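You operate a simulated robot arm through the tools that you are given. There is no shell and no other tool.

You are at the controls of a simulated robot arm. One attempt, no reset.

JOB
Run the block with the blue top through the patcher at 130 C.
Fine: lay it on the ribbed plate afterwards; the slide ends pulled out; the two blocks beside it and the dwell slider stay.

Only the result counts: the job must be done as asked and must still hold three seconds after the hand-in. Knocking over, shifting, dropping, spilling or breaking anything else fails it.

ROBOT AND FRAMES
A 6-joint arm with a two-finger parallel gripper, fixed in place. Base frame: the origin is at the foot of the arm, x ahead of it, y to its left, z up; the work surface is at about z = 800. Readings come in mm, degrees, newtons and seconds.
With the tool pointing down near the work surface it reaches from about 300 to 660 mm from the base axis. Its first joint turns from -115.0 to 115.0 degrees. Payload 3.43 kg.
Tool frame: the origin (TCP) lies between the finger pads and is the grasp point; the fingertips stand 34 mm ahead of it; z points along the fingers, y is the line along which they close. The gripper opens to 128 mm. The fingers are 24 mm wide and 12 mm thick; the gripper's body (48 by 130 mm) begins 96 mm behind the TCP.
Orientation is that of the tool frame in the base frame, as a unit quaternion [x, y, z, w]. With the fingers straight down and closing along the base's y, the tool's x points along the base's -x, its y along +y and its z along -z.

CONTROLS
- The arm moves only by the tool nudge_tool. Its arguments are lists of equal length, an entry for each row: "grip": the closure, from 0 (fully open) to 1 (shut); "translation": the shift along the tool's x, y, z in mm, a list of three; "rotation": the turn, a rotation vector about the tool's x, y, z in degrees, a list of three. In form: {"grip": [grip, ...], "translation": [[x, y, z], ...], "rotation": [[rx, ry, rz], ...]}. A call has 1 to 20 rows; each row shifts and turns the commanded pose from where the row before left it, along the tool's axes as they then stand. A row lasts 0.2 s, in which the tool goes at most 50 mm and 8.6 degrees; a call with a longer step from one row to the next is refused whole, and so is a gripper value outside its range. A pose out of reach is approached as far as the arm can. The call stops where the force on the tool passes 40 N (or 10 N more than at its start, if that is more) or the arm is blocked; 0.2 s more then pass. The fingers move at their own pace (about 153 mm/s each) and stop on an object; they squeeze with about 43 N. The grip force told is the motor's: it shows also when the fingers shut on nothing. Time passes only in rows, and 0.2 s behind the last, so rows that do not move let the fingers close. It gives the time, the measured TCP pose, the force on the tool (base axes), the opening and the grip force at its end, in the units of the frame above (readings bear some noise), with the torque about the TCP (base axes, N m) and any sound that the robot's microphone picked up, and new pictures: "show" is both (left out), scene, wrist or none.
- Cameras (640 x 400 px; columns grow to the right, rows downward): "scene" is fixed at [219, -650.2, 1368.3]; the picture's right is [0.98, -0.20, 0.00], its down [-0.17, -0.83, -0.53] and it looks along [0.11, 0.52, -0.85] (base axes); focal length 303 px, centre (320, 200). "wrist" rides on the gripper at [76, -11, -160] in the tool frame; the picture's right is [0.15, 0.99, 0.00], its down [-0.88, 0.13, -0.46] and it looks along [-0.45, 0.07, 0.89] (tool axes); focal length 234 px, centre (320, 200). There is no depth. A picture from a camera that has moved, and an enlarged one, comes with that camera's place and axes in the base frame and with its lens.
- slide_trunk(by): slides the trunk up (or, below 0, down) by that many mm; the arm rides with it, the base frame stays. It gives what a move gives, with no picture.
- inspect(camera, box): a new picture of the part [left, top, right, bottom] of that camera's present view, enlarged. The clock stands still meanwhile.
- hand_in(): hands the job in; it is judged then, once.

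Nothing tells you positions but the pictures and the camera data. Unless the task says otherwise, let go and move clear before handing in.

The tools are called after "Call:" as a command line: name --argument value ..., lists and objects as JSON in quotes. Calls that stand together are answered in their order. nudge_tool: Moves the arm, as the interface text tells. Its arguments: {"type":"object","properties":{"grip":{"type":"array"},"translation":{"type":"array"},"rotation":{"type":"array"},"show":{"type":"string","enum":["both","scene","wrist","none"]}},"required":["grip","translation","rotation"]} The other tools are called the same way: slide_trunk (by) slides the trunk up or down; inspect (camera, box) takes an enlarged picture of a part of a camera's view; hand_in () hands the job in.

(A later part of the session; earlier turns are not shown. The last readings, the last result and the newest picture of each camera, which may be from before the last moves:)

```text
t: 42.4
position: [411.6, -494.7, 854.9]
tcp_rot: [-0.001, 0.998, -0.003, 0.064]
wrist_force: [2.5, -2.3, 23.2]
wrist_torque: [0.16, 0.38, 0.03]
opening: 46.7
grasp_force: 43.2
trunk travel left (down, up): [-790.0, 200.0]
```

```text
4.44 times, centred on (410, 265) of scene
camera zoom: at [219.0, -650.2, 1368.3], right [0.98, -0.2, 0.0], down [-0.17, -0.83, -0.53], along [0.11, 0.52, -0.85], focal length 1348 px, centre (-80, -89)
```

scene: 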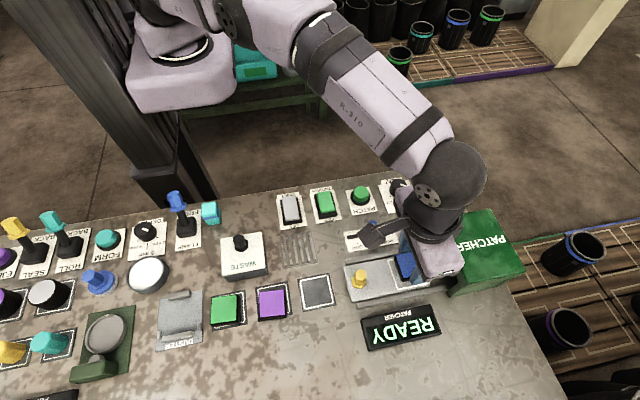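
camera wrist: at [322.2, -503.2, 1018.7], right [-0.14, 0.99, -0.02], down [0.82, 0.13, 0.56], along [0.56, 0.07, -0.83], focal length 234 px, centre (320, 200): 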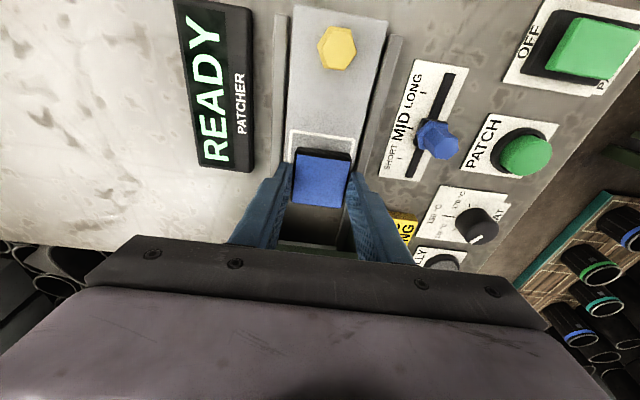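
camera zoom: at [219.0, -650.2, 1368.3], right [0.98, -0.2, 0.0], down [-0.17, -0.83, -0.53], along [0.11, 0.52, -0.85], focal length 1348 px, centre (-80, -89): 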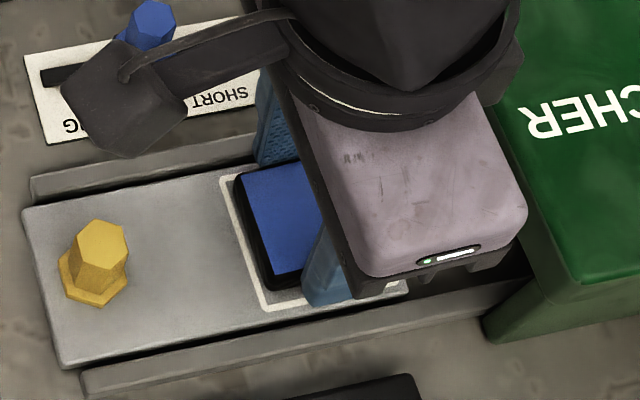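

The pads hold the tilt, so I'll relax the press to light contact and then open slightly. The front edge settles the last few mm about the touching edge.

Call:
nudge_tool --grip '[0.8, 0.8, 0.55, 0.55, 0.55]' --translation '[[-0.2, 0, -1.6], [0, 0, 0], [0, 0, 0], [0, 0, 0], [0, 0, 0]]' --rotation '[[0, 0, 0], [0, 0, 0], [0, 0, 0], [0, 0, 0], [0, 0, 0]]' --show "none"

Call:
inspect --camera "wrist" --box '[260, 100, 380, 210]'

Call:
inspect --camera "scene" --box '[360, 220, 460, 310]'

```text
t: 43.6
position: [412.0, -495.5, 853.5]
tcp_rot: [0.0, 0.998, 0.0, 0.061]
wrist_force: [0.2, 0.2, -0.7]
wrist_torque: [0.02, 0.03, -0.01]
opening: 57.6
grasp_force: 0.0
trunk travel left (down, up): [-790.0, 200.0]
```

```text
3.64 times, centred on (320, 155) of wrist
camera zoom: at [317.8, -505.2, 1002.3], right [-0.14, 0.99, -0.02], down [0.82, 0.13, 0.56], along [0.56, 0.07, -0.83], focal length 852 px, centre (320, 364)
```

zoom: 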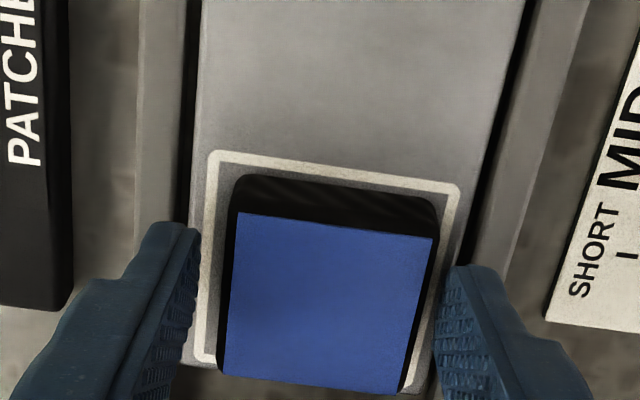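

```text
4.44 times, centred on (410, 265) of scene
camera zoom: at [219.0, -650.2, 1368.3], right [0.98, -0.2, 0.0], down [-0.17, -0.83, -0.53], along [0.11, 0.52, -0.85], focal length 1348 px, centre (-80, -89)
```

zoom: 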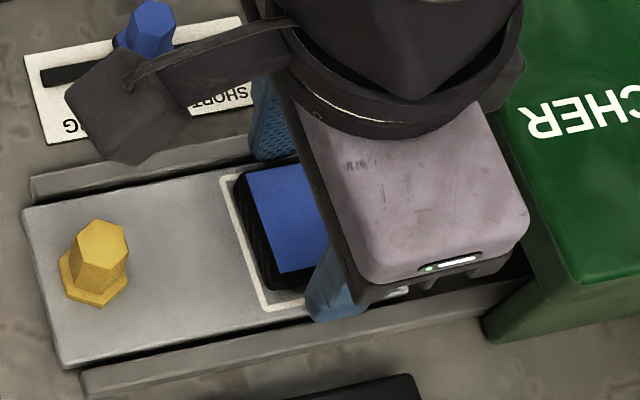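

The block sits flat inside the white square. I'll rise along the tool axis, move back over the yellow slide knob near (325, -495), and increase the tilt to 15° so the push stays in reach.

Call:
nudge_tool --grip '[0.55, 0.55, 0.55, 0.55, 0.55, 0.55, 0.55, 0.55]' --translation '[[0, 0, -15], [0, 0, -30], [0, 0, -30], [38.7, 0, -4.8], [38.7, 0, -4.8], [0, 0, 0], [0, 0, 0], [0, 0, 0]]' --rotation '[[0, 0, 0], [0, 0, 0], [0, 0, 0], [0, 0, 0], [0, 0, 0], [0, -8, 0], [0, 0, 0], [0, 0, 0]]'

Call:
inspect --camera "wrist" --box '[240, 90, 400, 210]'

Call:
inspect --camera "scene" --box '[330, 210, 460, 320]'

```text
t: 45.4
position: [324.7, -495.0, 926.4]
tcp_rot: [0.0, 0.991, -0.001, 0.131]
wrist_force: [0.2, 0.2, 0.1]
wrist_torque: [-0.05, -0.02, 0.01]
opening: 57.5
grasp_force: 0.1
trunk travel left (down, up): [-790.0, 200.0]
camera wrist: at [210.6, -504.9, 1061.8], right [-0.14, 0.99, -0.04], down [0.73, 0.13, 0.67], along [0.67, 0.07, -0.74], focal length 234 px, centre (320, 200)
```

scene: 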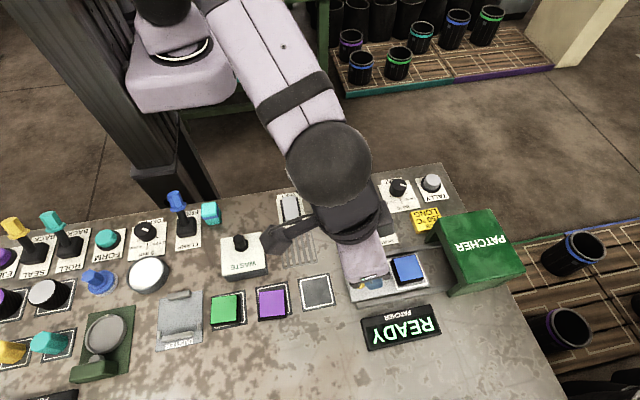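
wrist: 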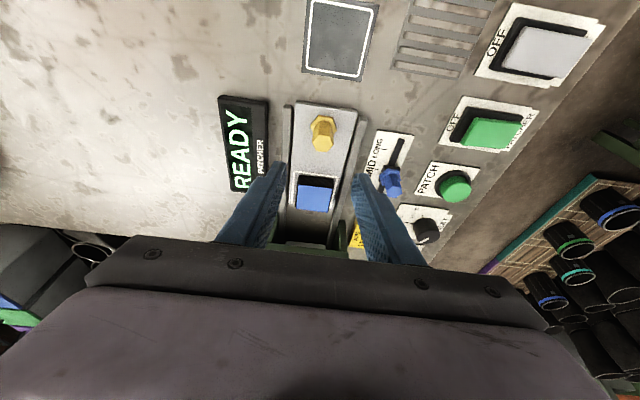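

```text
3.33 times, centred on (320, 150) of wrist
camera zoom: at [210.6, -504.9, 1061.8], right [-0.14, 0.99, -0.04], down [0.73, 0.13, 0.67], along [0.67, 0.07, -0.74], focal length 781 px, centre (320, 367)
```

zoom: 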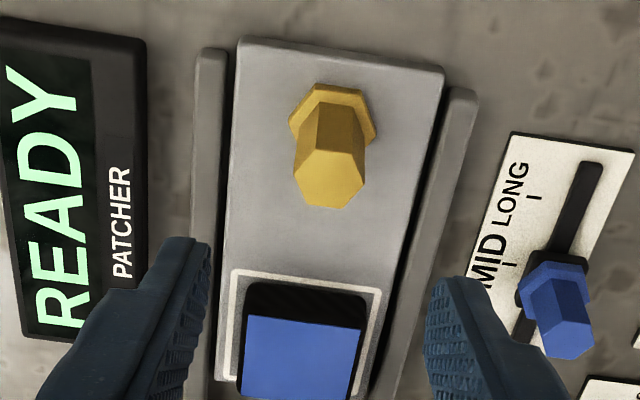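

```text
3.64 times, centred on (395, 265) of scene
camera zoom: at [219.0, -650.2, 1368.3], right [0.98, -0.2, 0.0], down [-0.17, -0.83, -0.53], along [0.11, 0.52, -0.85], focal length 1103 px, centre (47, -36)
```

zoom: 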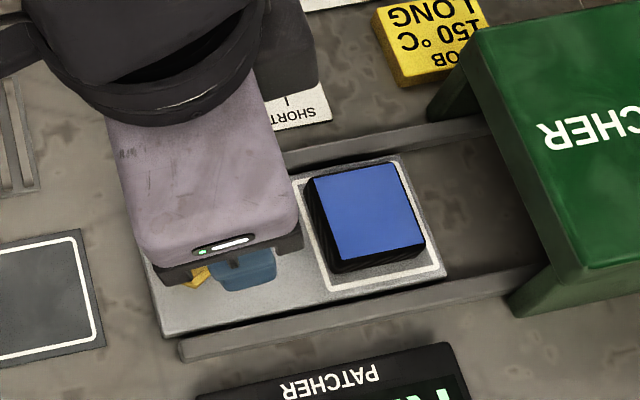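

The knob is at about (320, -494) with its top at z≈859. I'll shift -10 mm in x, descend so the fingers straddle the knob post, and check.

Call:
nudge_tool --grip '[0.55, 0.55, 0.55, 0.55]' --translation '[[9.4, 0, -2.5], [8.6, 0, 31.9], [8.6, 0, 31.9], [0, 0, 0]]' --rotation '[[0, 0, 0], [0, 0, 0], [0, 0, 0], [0, 0, 0]]'

Call:
inspect --camera "wrist" --box '[240, 90, 400, 210]'

```text
t: 46.4
position: [315.7, -491.5, 860.3]
tcp_rot: [0.0, 0.991, -0.001, 0.132]
wrist_force: [0.2, -1.3, 0.7]
wrist_torque: [0.02, 0.0, 0.02]
opening: 57.6
grasp_force: 0.1
trunk travel left (down, up): [-790.0, 200.0]
camera wrist: at [201.2, -501.8, 994.9], right [-0.14, 0.99, -0.04], down [0.73, 0.13, 0.67], along [0.67, 0.07, -0.74], focal length 234 px, centre (320, 200)
```

scene: 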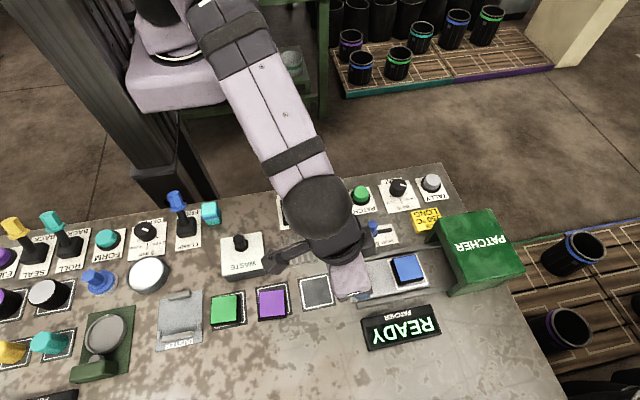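
wrist: 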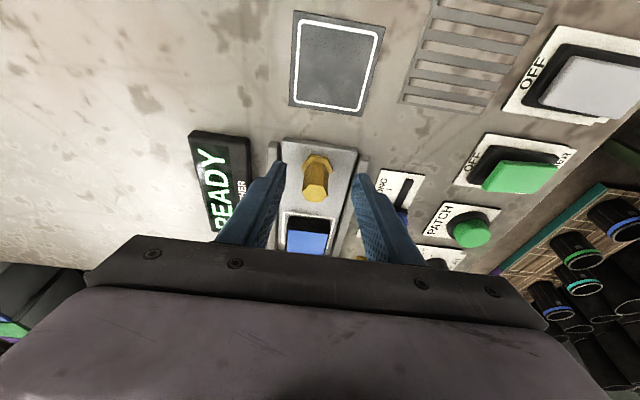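

```text
3.33 times, centred on (320, 150) of wrist
camera zoom: at [201.2, -501.8, 994.9], right [-0.14, 0.99, -0.04], down [0.73, 0.13, 0.67], along [0.67, 0.07, -0.74], focal length 781 px, centre (320, 367)
```

zoom: 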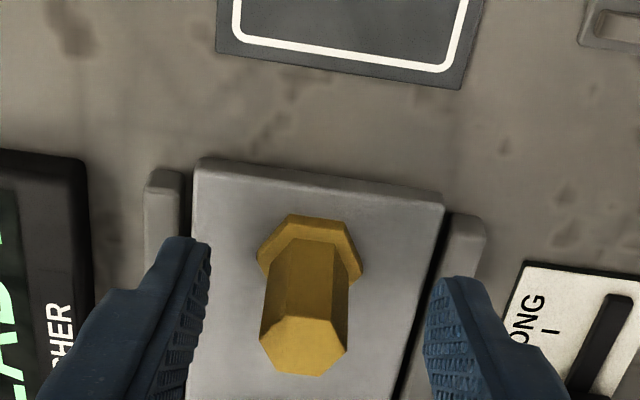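

The knob post is about 3.3 mm in -y from the tool centre. I'll correct that and close on it.

Call:
nudge_tool --grip '[0.55, 0.7, 0.92, 0.92, 0.92]' --translation '[[1.9, -3.3, -0.5], [0, 0, 0], [0, 0, 0], [0, 0, 0], [0, 0, 0]]' --rotation '[[0, 0, 0], [0, 0, 0], [0, 0, 0], [0, 0, 0], [0, 0, 0]]'

Call:
inspect --camera "wrist" --box '[240, 90, 400, 210]'

```text
t: 47.6
position: [313.4, -495.5, 861.5]
tcp_rot: [-0.001, 0.991, 0.001, 0.13]
wrist_force: [0.0, 7.9, -0.7]
wrist_torque: [-0.28, -0.3, 0.14]
opening: 21.7
grasp_force: 45.1
trunk travel left (down, up): [-790.0, 200.0]
camera wrist: at [199.7, -505.4, 995.7], right [-0.14, 0.99, -0.04], down [0.73, 0.13, 0.67], along [0.67, 0.07, -0.74], focal length 234 px, centre (320, 200)
```

scene: 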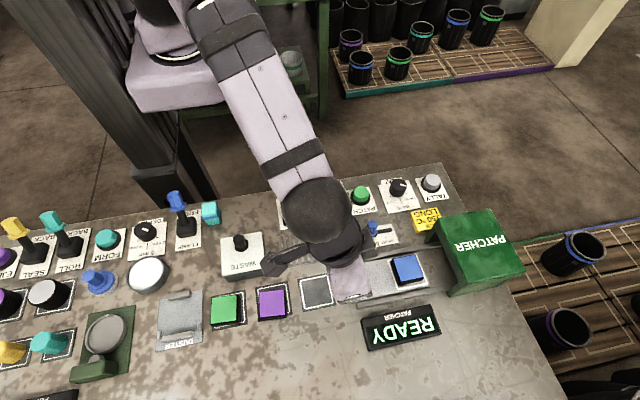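
wrist: 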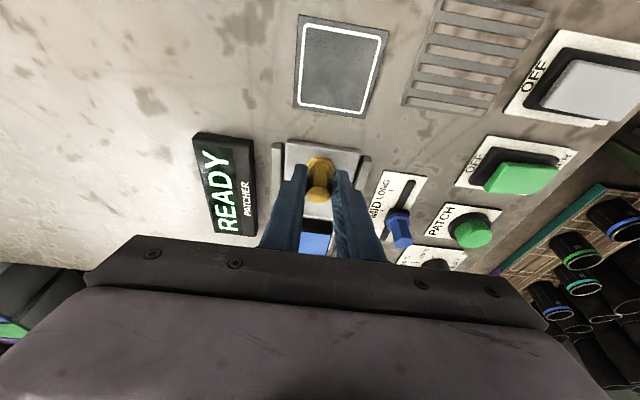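

```text
3.33 times, centred on (320, 150) of wrist
camera zoom: at [199.7, -505.4, 995.7], right [-0.14, 0.99, -0.04], down [0.73, 0.13, 0.67], along [0.67, 0.07, -0.74], focal length 781 px, centre (320, 367)
```

zoom: 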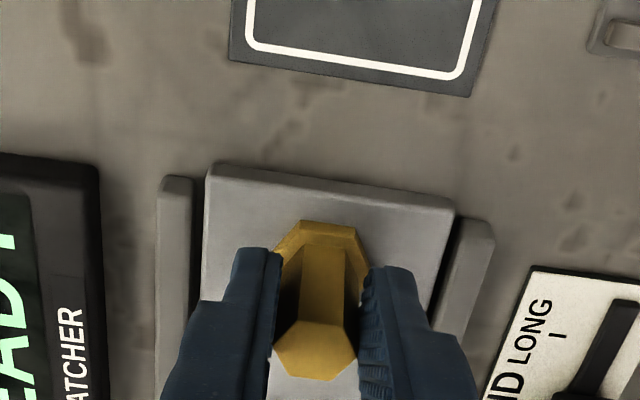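

The knob is gripped. I'll push the slide in along +x in 10 mm steps.

Call:
nudge_tool --grip '[0.92, 0.92, 0.92, 0.92, 0.92, 0.92]' --translation '[[-4.8, 0.4, 1.3], [-7.7, 0, 2.1], [-9.66, 0, 2.6], [-9.66, 0, 2.6], [-9.66, 0, 2.6], [0, 0, 0]]' --rotation '[[0, 0, 0], [0, 0, 0], [0, 0, 0], [0, 0, 0], [0, 0, 0], [0, 0, 0]]'

Call:
inspect --camera "scene" --box '[350, 200, 530, 340]'

```text
t: 49.0
position: [357.9, -495.3, 861.6]
tcp_rot: [0.0, 0.992, 0.003, 0.129]
wrist_force: [0.2, 17.8, -13.5]
wrist_torque: [-0.24, -0.81, 0.25]
opening: 21.5
grasp_force: 45.0
trunk travel left (down, up): [-790.0, 200.0]
camera wrist: at [244.0, -506.3, 996.0], right [-0.14, 0.99, -0.03], down [0.73, 0.13, 0.67], along [0.66, 0.07, -0.74], focal length 234 px, centre (320, 200)
```

scene: 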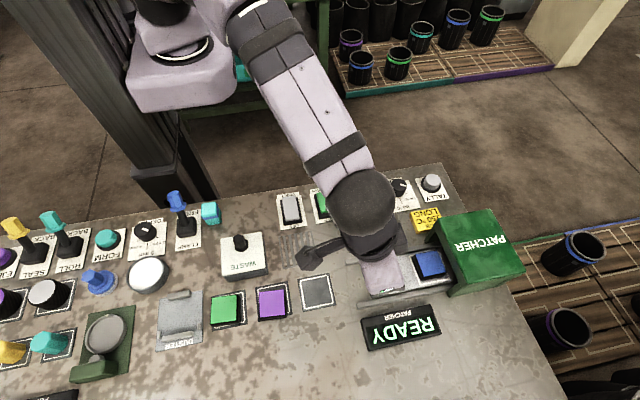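
wrist: 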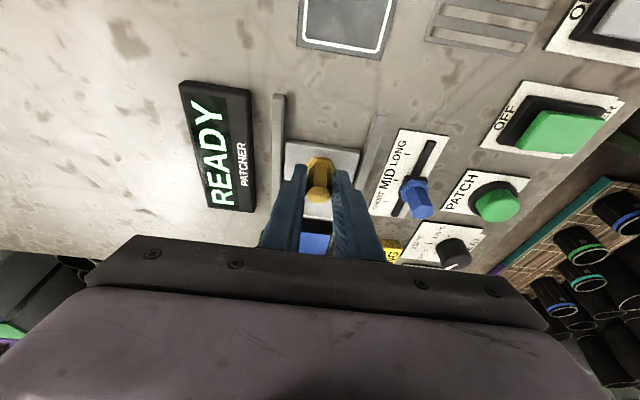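

```text
2.86 times, centred on (440, 270) of scene
camera zoom: at [219.0, -650.2, 1368.3], right [0.98, -0.2, 0.0], down [-0.17, -0.83, -0.53], along [0.11, 0.52, -0.85], focal length 866 px, centre (-23, 0)
```

zoom: 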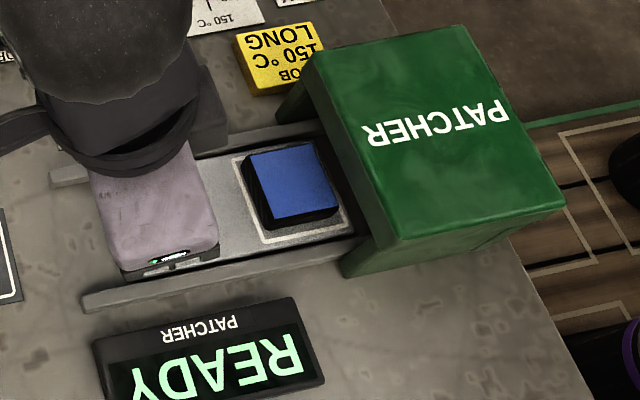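

The slide moves smoothly. I'll ease the small side load and continue pushing.

Call:
nudge_tool --grip '[0.92, 0.92, 0.92, 0.92, 0.92]' --translation '[[-4.8, 1, 2.0], [-9.66, 0, 2.6], [-9.66, 0, 2.6], [-9.66, 0, 2.6], [0, 0, 0]]' --rotation '[[0, 0, 0], [0, 0, 0], [0, 0, 0], [0, 0, 0], [0, 0, 0]]'

Call:
inspect --camera "scene" --box '[350, 200, 530, 340]'

```text
t: 50.2
position: [392.4, -494.9, 860.9]
tcp_rot: [0.0, 0.992, 0.0, 0.13]
wrist_force: [0.6, 12.8, -7.7]
wrist_torque: [-0.21, 1.02, 0.18]
opening: 21.4
grasp_force: 44.6
trunk travel left (down, up): [-790.0, 200.0]
camera wrist: at [278.6, -505.4, 996.0], right [-0.14, 0.99, -0.04], down [0.73, 0.13, 0.67], along [0.67, 0.07, -0.74], focal length 234 px, centre (320, 200)
```

scene: 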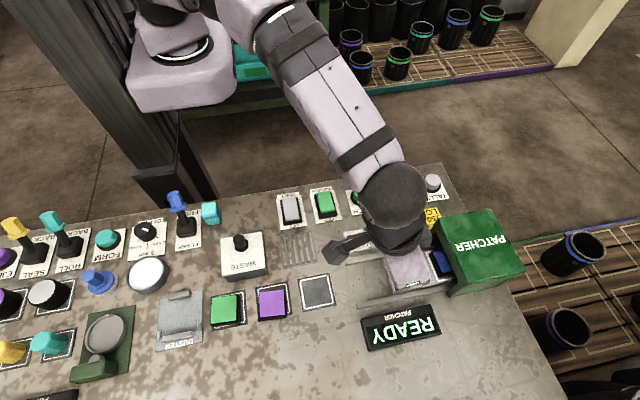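
wrist: 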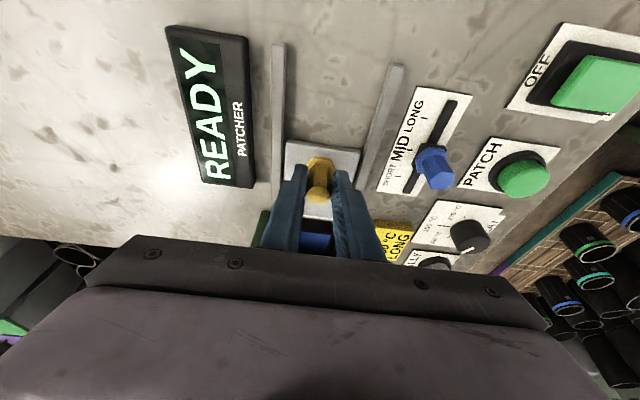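

```text
2.86 times, centred on (440, 270) of scene
camera zoom: at [219.0, -650.2, 1368.3], right [0.98, -0.2, 0.0], down [-0.17, -0.83, -0.53], along [0.11, 0.52, -0.85], focal length 866 px, centre (-23, 0)
```

zoom: 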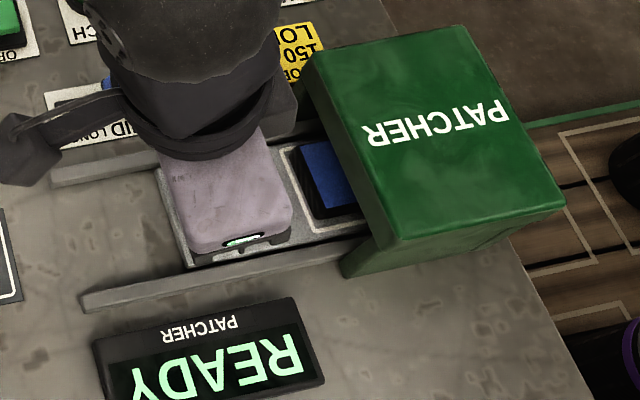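

The block is entering the machine. I'll continue with smaller steps until the end stop is felt.

Call:
nudge_tool --grip '[0.92, 0.92, 0.92, 0.92, 0.92]' --translation '[[-7.7, 0.6, 2.4], [-7.7, 0, 2.1], [-7.7, 0, 2.1], [-5, 0, 1.3], [0, 0, 0]]' --rotation '[[0, 0, 0], [0, 0, 0], [0, 0, 0], [0, 0, 0], [0, 0, 0]]'

Call:
inspect --camera "scene" --box '[350, 200, 530, 340]'

```text
t: 51.4
position: [415.5, -495.9, 861.8]
tcp_rot: [0.001, 0.992, 0.002, 0.128]
wrist_force: [-30.6, 9.3, -2.5]
wrist_torque: [-0.28, 0.35, 0.1]
opening: 21.5
grasp_force: 45.3
trunk travel left (down, up): [-790.0, 200.0]
camera wrist: at [300.8, -505.7, 996.5], right [-0.14, 0.99, -0.03], down [0.74, 0.13, 0.66], along [0.66, 0.07, -0.75], focal length 234 px, centre (320, 200)
```

scene: 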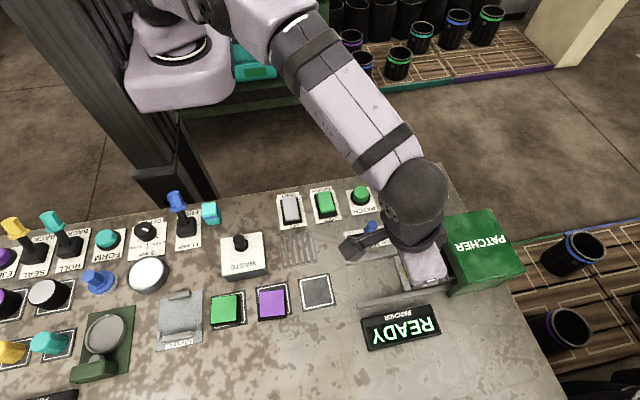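
wrist: 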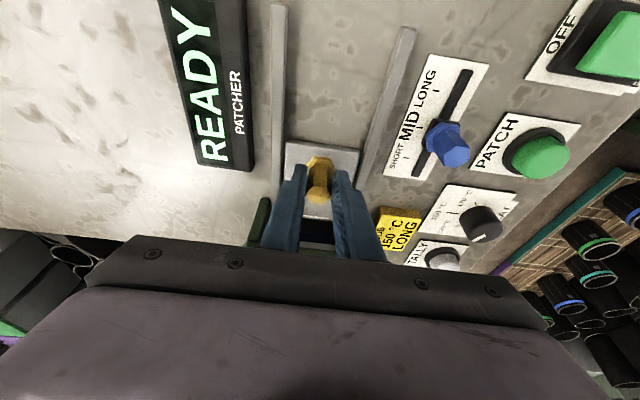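

```text
2.86 times, centred on (440, 270) of scene
camera zoom: at [219.0, -650.2, 1368.3], right [0.98, -0.2, 0.0], down [-0.17, -0.83, -0.53], along [0.11, 0.52, -0.85], focal length 866 px, centre (-23, 0)
```

zoom: 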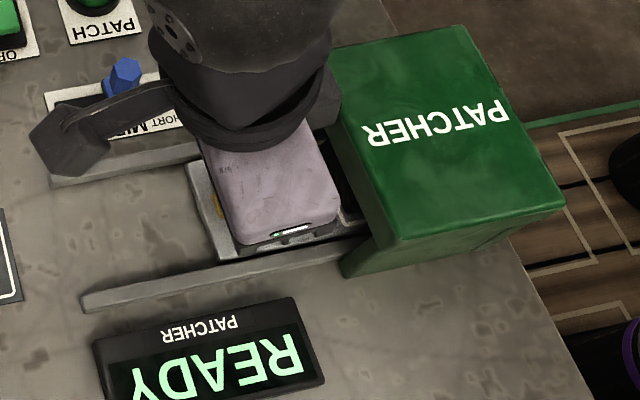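

There is 30 N of resistance after 102 mm of travel, so this is the end stop and the block is inside. I'll relax, release the knob and rise to see the slide and display.

Call:
nudge_tool --grip '[0.92, 0.7, 0.6, 0.6, 0.6, 0.6, 0.6]' --translation '[[2.5, 0, -0.7], [0, 0, 0], [0, 0, 0], [0, 0, -20], [0, 0, -30], [0, 0, -30], [0, 0, 0]]' --rotation '[[0, 0, 0], [0, 0, 0], [0, 0, 0], [0, 0, 0], [0, 0, 0], [0, 0, 0], [0, 0, 0]]'

Call:
inspect --camera "scene" --box '[350, 200, 530, 340]'

Call:
inspect --camera "wrist" --box '[180, 0, 420, 240]'

```text
t: 53.0
position: [397.8, -498.3, 936.2]
tcp_rot: [0.001, 0.991, 0.0, 0.131]
wrist_force: [0.4, 0.4, 0.1]
wrist_torque: [-0.01, 0.01, -0.01]
opening: 51.1
grasp_force: 0.0
trunk travel left (down, up): [-790.0, 200.0]
camera wrist: at [284.3, -508.5, 1071.0], right [-0.14, 0.99, -0.04], down [0.73, 0.13, 0.67], along [0.67, 0.07, -0.74], focal length 234 px, centre (320, 200)
```

scene: 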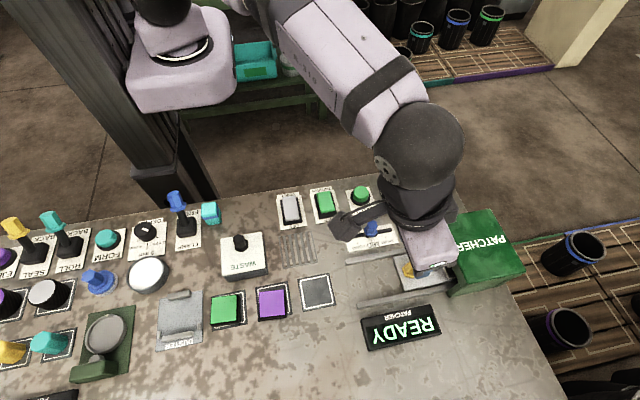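
wrist: 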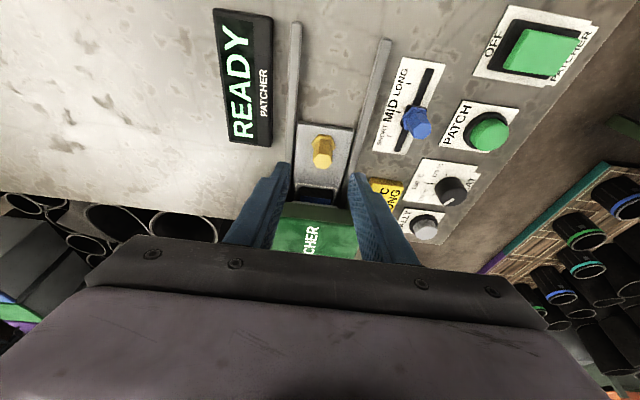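

```text
2.86 times, centred on (440, 270) of scene
camera zoom: at [219.0, -650.2, 1368.3], right [0.98, -0.2, 0.0], down [-0.17, -0.83, -0.53], along [0.11, 0.52, -0.85], focal length 866 px, centre (-23, 0)
```

zoom: 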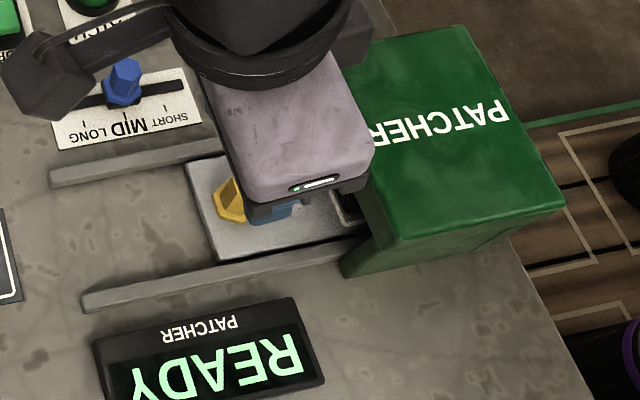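

```text
1.67 times, centred on (300, 120) of wrist
camera zoom: at [284.3, -508.5, 1071.0], right [-0.14, 0.99, -0.04], down [0.73, 0.13, 0.67], along [0.67, 0.07, -0.74], focal length 390 px, centre (353, 333)
```

zoom: 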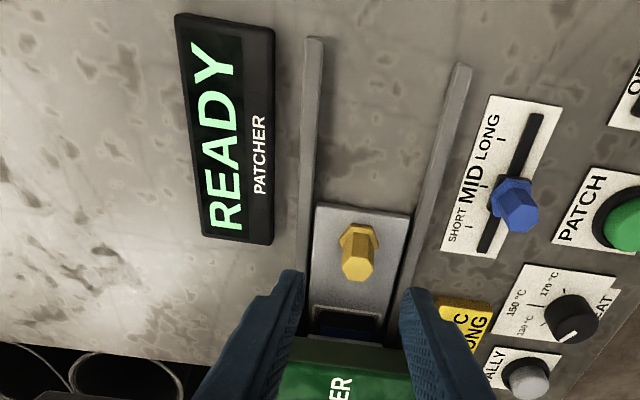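

The slide is fully in and the display still reads READY. Next I go to the green PATCH button near (374, -318), upright the tool and close the fingers to press it.

Call:
nudge_tool --grip '[0.7, 0.8, 1, 1, 1, 1, 1, 1]' --translation '[[4, 42, -7.3], [4, 42, -7.3], [4, 42, -7.3], [4, 42, -7.3], [0, 0, 0], [0, 0, 0], [0, 0, 0], [0, 0, 0]]' --rotation '[[0, 0, 0], [0, 0, 0], [0, 0, 0], [0, 0, 0], [0, 7.5, 0], [0, 7.5, 0], [0, 0, 0], [0, 0, 0]]'

Call:
inspect --camera "wrist" --box '[260, 90, 400, 200]'

Call:
inspect --camera "scene" --box '[340, 160, 540, 360]'

```text
t: 54.8
position: [374.7, -328.2, 963.1]
tcp_rot: [0.001, 1.0, -0.001, 0.0]
wrist_force: [-0.8, -0.2, -0.7]
wrist_torque: [0.01, 0.01, 0.02]
opening: 0.0
grasp_force: 33.0
trunk travel left (down, up): [-790.0, 200.0]
camera wrist: at [299.6, -339.5, 1121.4], right [-0.15, 0.99, 0.0], down [0.88, 0.13, 0.46], along [0.45, 0.07, -0.89], focal length 234 px, centre (320, 200)
```

scene: 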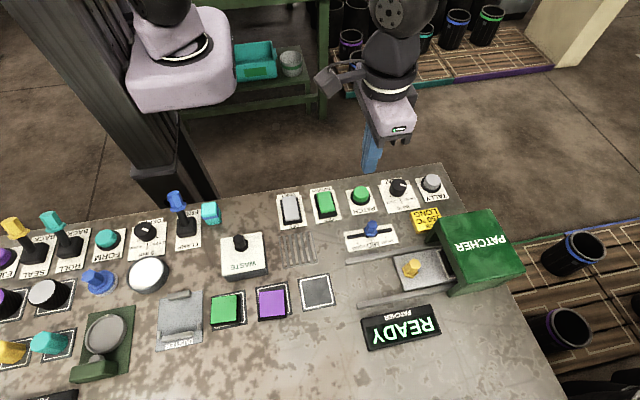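
wrist: 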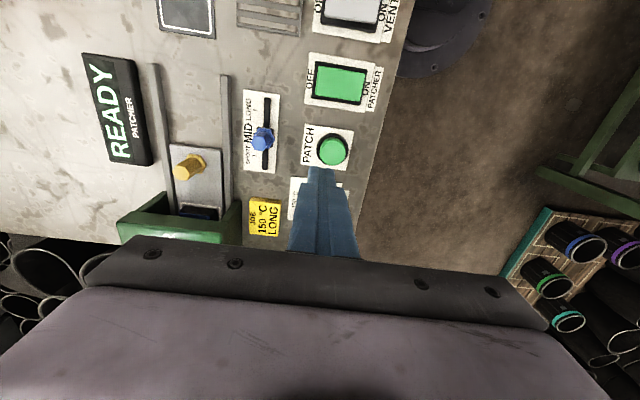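

```text
3.64 times, centred on (330, 145) of wrist
camera zoom: at [299.6, -339.5, 1121.4], right [-0.15, 0.99, 0.0], down [0.88, 0.13, 0.46], along [0.45, 0.07, -0.89], focal length 852 px, centre (284, 400)
```

zoom: 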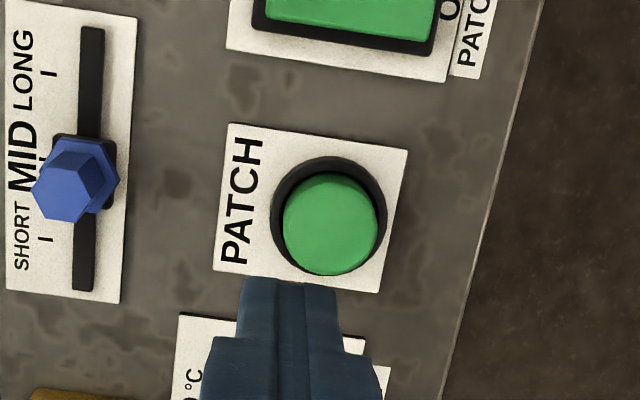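

```text
2.00 times, centred on (440, 260) of scene
camera zoom: at [219.0, -650.2, 1368.3], right [0.98, -0.2, 0.0], down [-0.17, -0.83, -0.53], along [0.11, 0.52, -0.85], focal length 607 px, centre (80, 80)
```

zoom: 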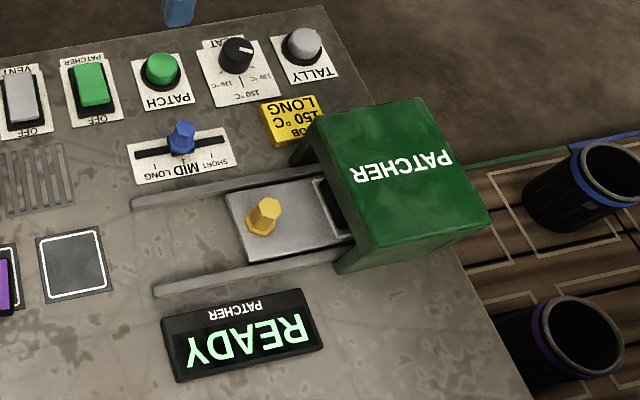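

The PATCH button is about 2 mm in x and 17.7 mm in +y from the tool axis. I'll align and descend to just above it.

Call:
nudge_tool --grip '[1, 1, 1, 1, 1]' --translation '[[-2.2, 17.7, 0], [0, 0, 40], [0, 0, 40], [0, 0, 0], [0, 0, 0]]' --rotation '[[0, 0, 0], [0, 0, 0], [0, 0, 0], [0, 0, 0], [0, 0, 0]]'

Call:
inspect --camera "wrist" --box '[260, 110, 400, 220]'

Call:
inspect --camera "scene" --box '[320, 150, 420, 220]'

```text
t: 56.0
position: [375.0, -308.6, 881.3]
tcp_rot: [0.0, 1.0, 0.0, 0.001]
wrist_force: [0.6, 0.6, -0.5]
wrist_torque: [0.01, 0.02, 0.0]
opening: 0.1
grasp_force: 32.8
trunk travel left (down, up): [-790.0, 200.0]
camera wrist: at [300.1, -319.5, 1041.5], right [-0.15, 0.99, 0.0], down [0.88, 0.13, 0.46], along [0.45, 0.07, -0.89], focal length 234 px, centre (320, 200)
```

scene: 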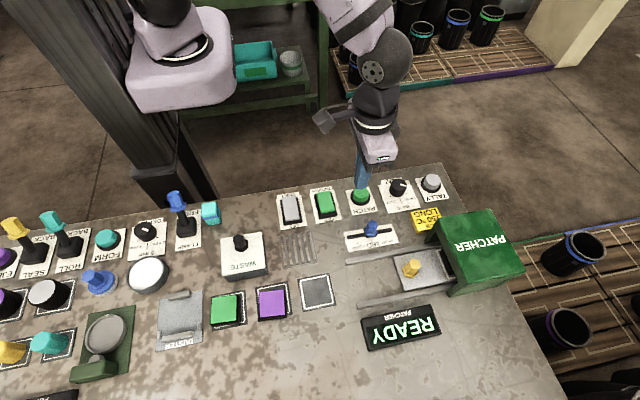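
wrist: 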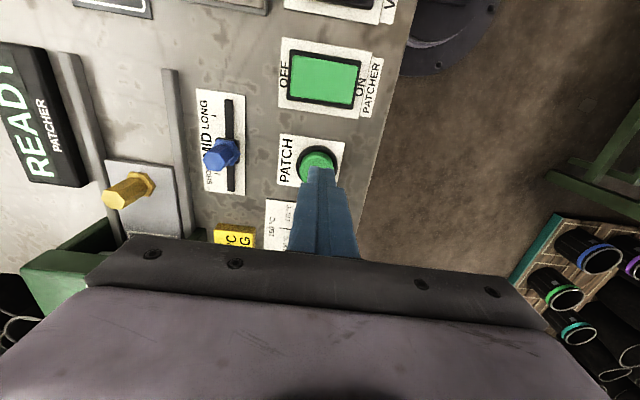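

```text
3.64 times, centred on (330, 165) of wrist
camera zoom: at [300.1, -319.5, 1041.5], right [-0.15, 0.99, 0.0], down [0.88, 0.13, 0.46], along [0.45, 0.07, -0.89], focal length 852 px, centre (284, 327)
```

zoom: 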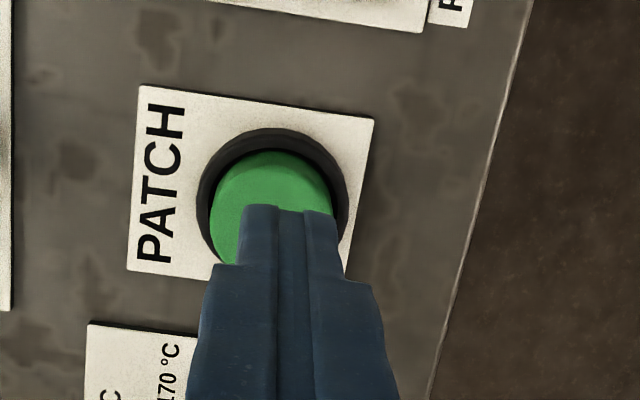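

```text
5.71 times, centred on (370, 185) of scene
camera zoom: at [219.0, -650.2, 1368.3], right [0.98, -0.2, 0.0], down [-0.17, -0.83, -0.53], along [0.11, 0.52, -0.85], focal length 1733 px, centre (34, 286)
```

zoom: 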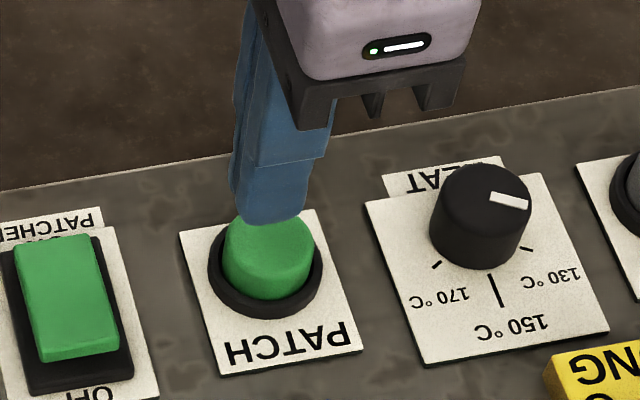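

Nearly centred, so I'll shift 2.5 mm in -y and press down in small steps.

Call:
nudge_tool --grip '[1, 1, 1, 1, 1, 1]' --translation '[[0, -2.5, 0], [0, 0, 14], [0, 0, 3], [0, 0, 3], [0, 0, 3], [0, 0, 0]]' --rotation '[[0, 0, 0], [0, 0, 0], [0, 0, 0], [0, 0, 0], [0, 0, 0], [0, 0, 0]]' --show "scene"

Call:
inspect --camera "scene" --box '[340, 280, 460, 360]'

```text
t: 57.4
position: [376.8, -313.2, 859.8]
tcp_rot: [0.0, 1.0, -0.002, 0.0]
wrist_force: [0.7, -0.5, 0.3]
wrist_torque: [-0.01, -0.03, 0.02]
opening: 0.1
grasp_force: 33.0
trunk travel left (down, up): [-790.0, 200.0]
```

scene: 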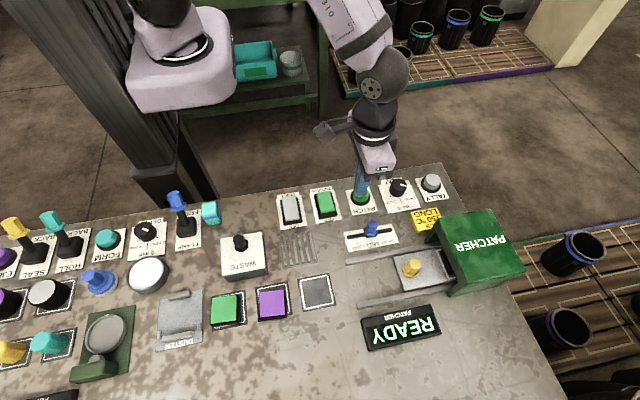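

```text
5.00 times, centred on (400, 320) of scene
camera zoom: at [219.0, -650.2, 1368.3], right [0.98, -0.2, 0.0], down [-0.17, -0.83, -0.53], along [0.11, 0.52, -0.85], focal length 1516 px, centre (-80, -400)
```

zoom: 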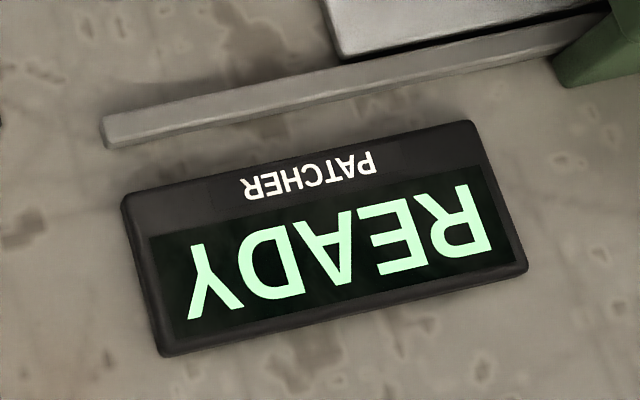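

There's no contact yet, so I'll continue pressing in small steps.

Call:
nudge_tool --grip '[1, 1, 1, 1]' --translation '[[0, 0, 2], [0, 0, 2], [0, 0, 2], [0, 0, 0]]' --rotation '[[0, 0, 0], [0, 0, 0], [0, 0, 0], [0, 0, 0]]' --show "scene"

Call:
inspect --camera "scene" --box '[340, 160, 460, 360]'

```text
t: 58.4
position: [375.9, -312.6, 855.3]
tcp_rot: [0.0, 1.0, -0.001, 0.003]
wrist_force: [-0.7, -1.0, 11.7]
wrist_torque: [-0.02, 0.09, -0.03]
opening: 0.1
grasp_force: 33.3
trunk travel left (down, up): [-790.0, 200.0]
heard: click
```

scene: 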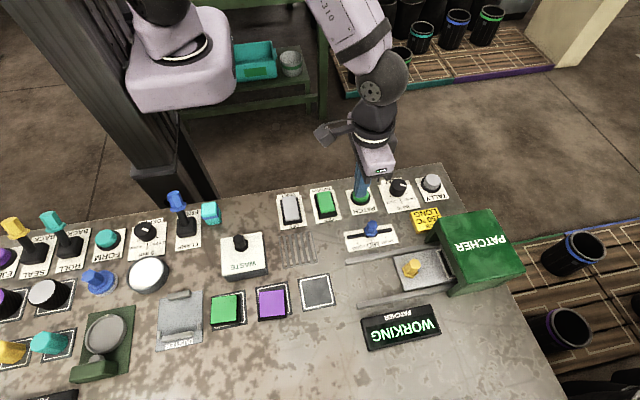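

```text
2.00 times, centred on (400, 260) of scene
camera zoom: at [219.0, -650.2, 1368.3], right [0.98, -0.2, 0.0], down [-0.17, -0.83, -0.53], along [0.11, 0.52, -0.85], focal length 607 px, centre (160, 80)
```

zoom: 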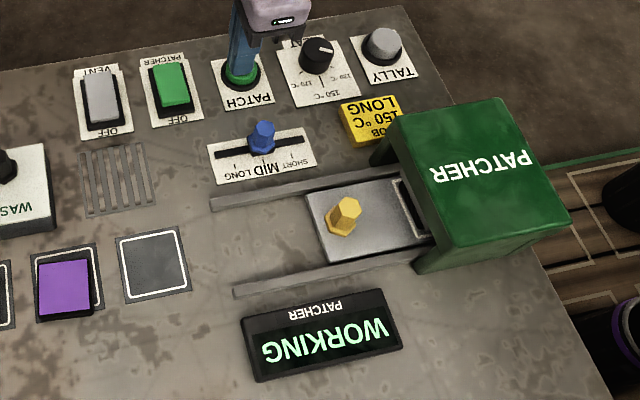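

A click sounded and the display shows WORKING. I'll lift off and wait.

Call:
nudge_tool --grip '[1, 1, 1, 0.6, 0.6, 0.6, 0.6, 0.6, 0.6, 0.6, 0.6, 0.6]' --translation '[[0, 0, -10], [0, 0, -40], [0, 0, -45], [0, 0, 0], [0, 0, 0], [0, 0, 0], [0, 0, 0], [0, 0, 0], [0, 0, 0], [0, 0, 0], [0, 0, 0], [0, 0, 0]]' --rotation '[[0, 0, 0], [0, 0, 0], [0, 0, 0], [0, 0, 0], [0, 0, 0], [0, 0, 0], [0, 0, 0], [0, 0, 0], [0, 0, 0], [0, 0, 0], [0, 0, 0], [0, 0, 0]]' --show "scene"

```text
t: 61.0
position: [377.1, -313.7, 949.2]
tcp_rot: [0.001, 1.0, 0.0, 0.001]
wrist_force: [0.4, -0.3, 0.6]
wrist_torque: [-0.01, 0.02, -0.01]
opening: 51.3
grasp_force: 0.1
trunk travel left (down, up): [-790.0, 200.0]
```

scene: 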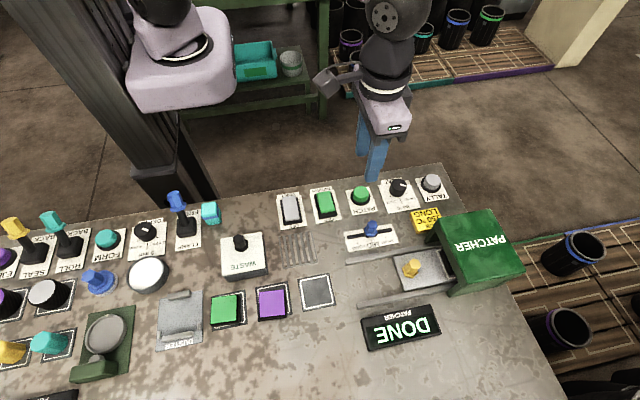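

The display shows DONE. I'll tilt the tool again and return above the slide knob.

Call:
nudge_tool --grip '[0.55, 0.55, 0.55, 0.55, 0.55, 0.55, 0.55, 0.55]' --translation '[[0, 0, 0], [0, 0, 0], [-4.15, -45.6, 4.5], [-4.15, -45.6, 4.5], [-4.15, -45.6, 4.5], [-4.15, -45.6, 4.5], [0, 0, 0], [0, 0, 0]]' --rotation '[[0, -7.5, 0], [0, -7.5, 0], [0, 0, 0], [0, 0, 0], [0, 0, 0], [0, 0, 0], [0, 0, 0], [0, 0, 0]]'

Call:
inspect --camera "wrist" --box '[240, 90, 400, 210]'

Call:
inspect --camera "scene" --box '[350, 200, 530, 340]'

```text
t: 62.8
position: [395.4, -495.8, 938.6]
tcp_rot: [0.0, 0.991, 0.0, 0.131]
wrist_force: [-0.1, 0.0, 0.5]
wrist_torque: [0.02, -0.01, 0.02]
opening: 57.6
grasp_force: 0.1
trunk travel left (down, up): [-790.0, 200.0]
camera wrist: at [281.0, -506.4, 1072.1], right [-0.14, 0.99, -0.04], down [0.73, 0.13, 0.67], along [0.67, 0.07, -0.74], focal length 234 px, centre (320, 200)
```

scene: 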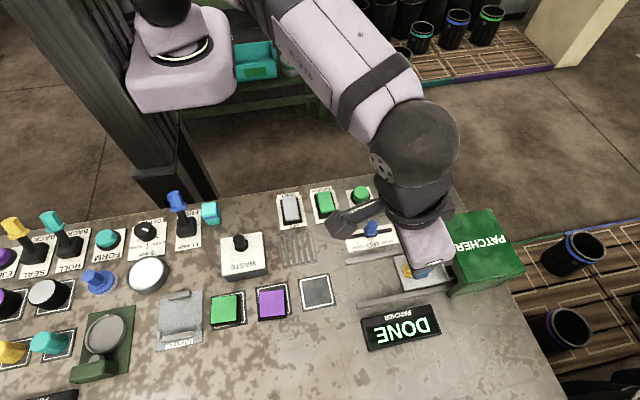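
wrist: 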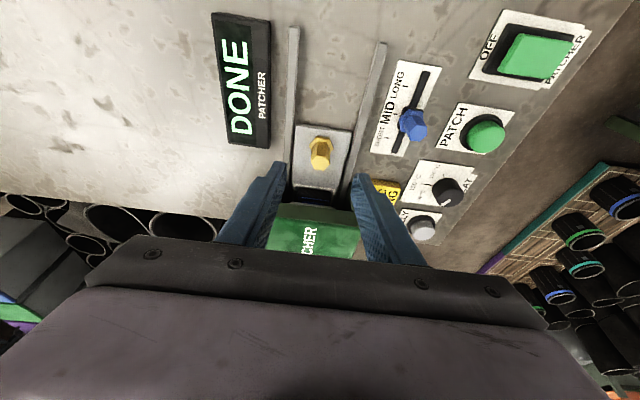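

```text
3.33 times, centred on (320, 150) of wrist
camera zoom: at [281.0, -506.4, 1072.1], right [-0.14, 0.99, -0.04], down [0.73, 0.13, 0.67], along [0.67, 0.07, -0.74], focal length 781 px, centre (320, 367)
```

zoom: 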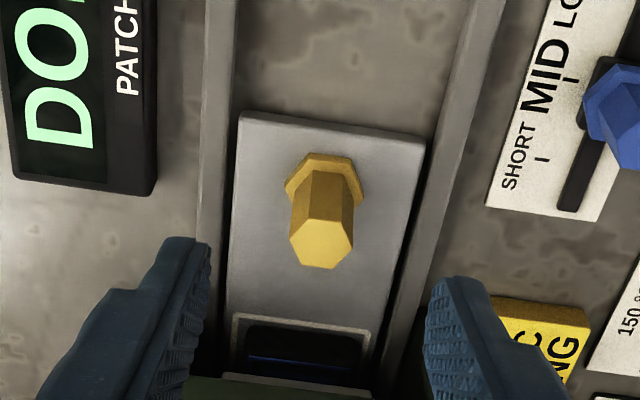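

```text
2.86 times, centred on (440, 270) of scene
camera zoom: at [219.0, -650.2, 1368.3], right [0.98, -0.2, 0.0], down [-0.17, -0.83, -0.53], along [0.11, 0.52, -0.85], focal length 866 px, centre (-23, 0)
```

zoom: 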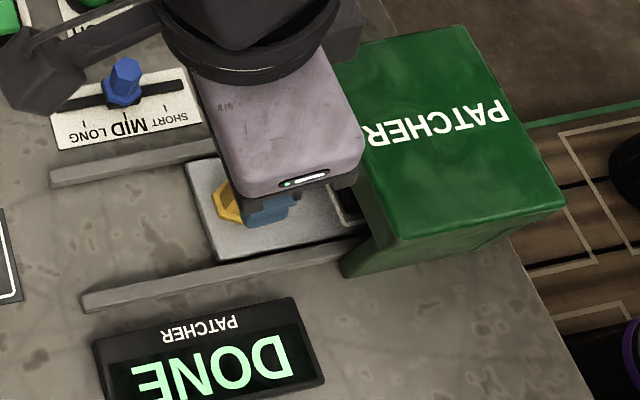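

The knob is in line with the tool axis. I'll descend along it and grip, mirroring the earlier release.

Call:
nudge_tool --grip '[0.55, 0.55, 0.55, 0.55, 0.75, 0.92, 0.92, 0.92]' --translation '[[0.6, 0.4, 26.8], [0.6, 0.4, 26.8], [0.6, 0.4, 26.7], [0, 0, 0], [0, 0, 0], [0, 0, 0], [0, 0, 0], [0, 0, 0]]' --rotation '[[0, 0, 0], [0, 0, 0], [0, 0, 0], [0, 0, 0], [0, 0, 0], [0, 0, 0], [0, 0, 0], [0, 0, 0]]'

Call:
inspect --camera "wrist" --box '[240, 90, 400, 210]'

```text
t: 64.6
position: [415.8, -495.6, 858.9]
tcp_rot: [0.001, 0.991, -0.001, 0.131]
wrist_force: [-0.3, -4.8, -1.7]
wrist_torque: [0.5, -0.02, -0.06]
opening: 21.6
grasp_force: 44.9
trunk travel left (down, up): [-790.0, 200.0]
camera wrist: at [301.8, -505.1, 992.8], right [-0.14, 0.99, -0.04], down [0.73, 0.13, 0.67], along [0.67, 0.06, -0.74], focal length 234 px, centre (320, 200)
```

scene: 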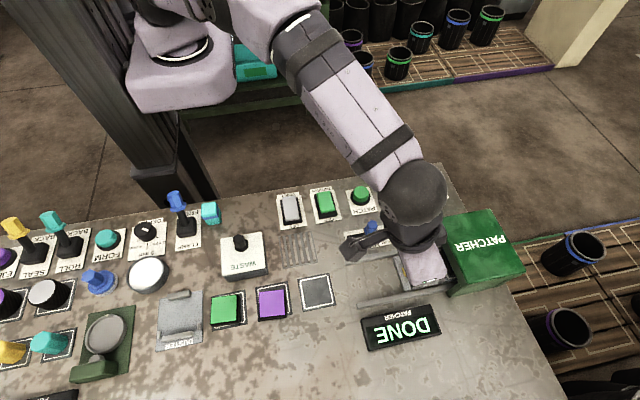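
wrist: 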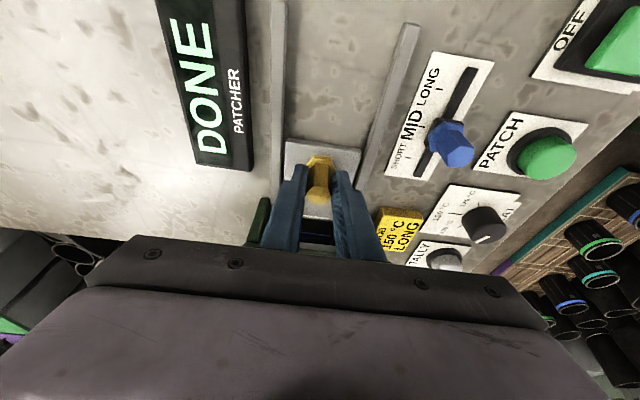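

```text
3.33 times, centred on (320, 150) of wrist
camera zoom: at [301.8, -505.1, 992.8], right [-0.14, 0.99, -0.04], down [0.73, 0.13, 0.67], along [0.67, 0.06, -0.74], focal length 781 px, centre (320, 367)
```

zoom: 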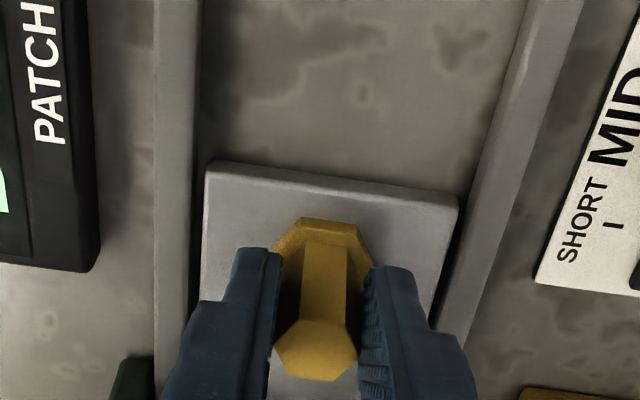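

The knob is gripped. I'll pull the slide out along -x smoothly.

Call:
nudge_tool --grip '[0.92, 0.92, 0.92, 0.92, 0.92, 0.92, 0.92]' --translation '[[3.9, 0, -1.0], [6.8, 0, -1.8], [8.7, 0, -2.3], [8.7, 0, -2.3], [8.7, 0, -2.3], [8.7, 0, -2.3], [0, 0, 0]]' --rotation '[[0, 0, 0], [0, 0, 0], [0, 0, 0], [0, 0, 0], [0, 0, 0], [0, 0, 0], [0, 0, 0]]'

Call:
inspect --camera "scene" --box '[350, 200, 530, 340]'

```text
t: 66.2
position: [369.6, -494.4, 858.5]
tcp_rot: [0.002, 0.991, -0.003, 0.133]
wrist_force: [-0.2, -10.2, 15.4]
wrist_torque: [0.45, 0.68, -0.07]
opening: 21.7
grasp_force: 44.8
trunk travel left (down, up): [-790.0, 200.0]
camera wrist: at [254.5, -504.5, 992.5], right [-0.14, 0.99, -0.04], down [0.73, 0.13, 0.67], along [0.67, 0.06, -0.74], focal length 234 px, centre (320, 200)
```

scene: 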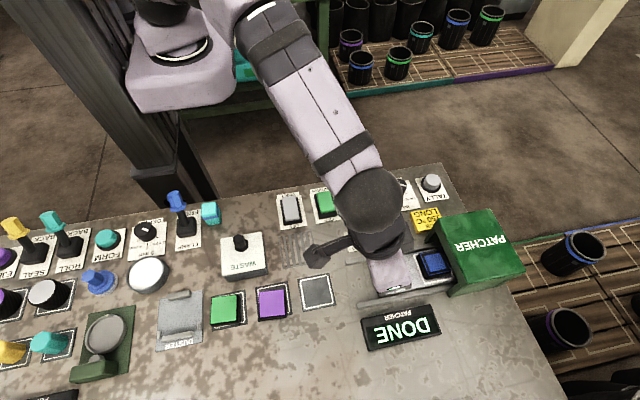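
wrist: 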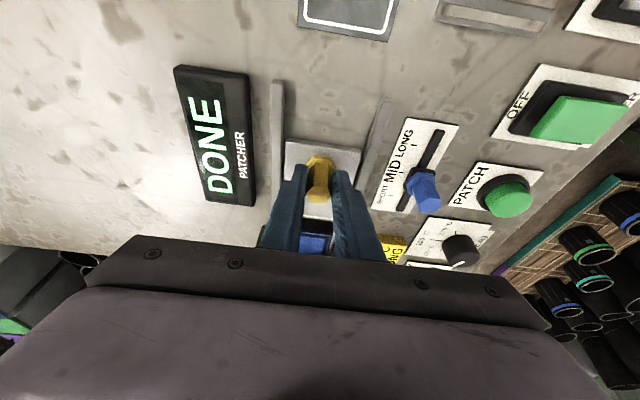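

```text
2.86 times, centred on (440, 270) of scene
camera zoom: at [219.0, -650.2, 1368.3], right [0.98, -0.2, 0.0], down [-0.17, -0.83, -0.53], along [0.11, 0.52, -0.85], focal length 866 px, centre (-23, 0)
```

zoom: 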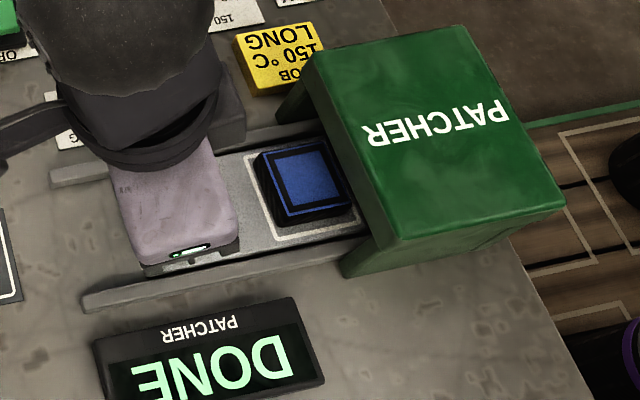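

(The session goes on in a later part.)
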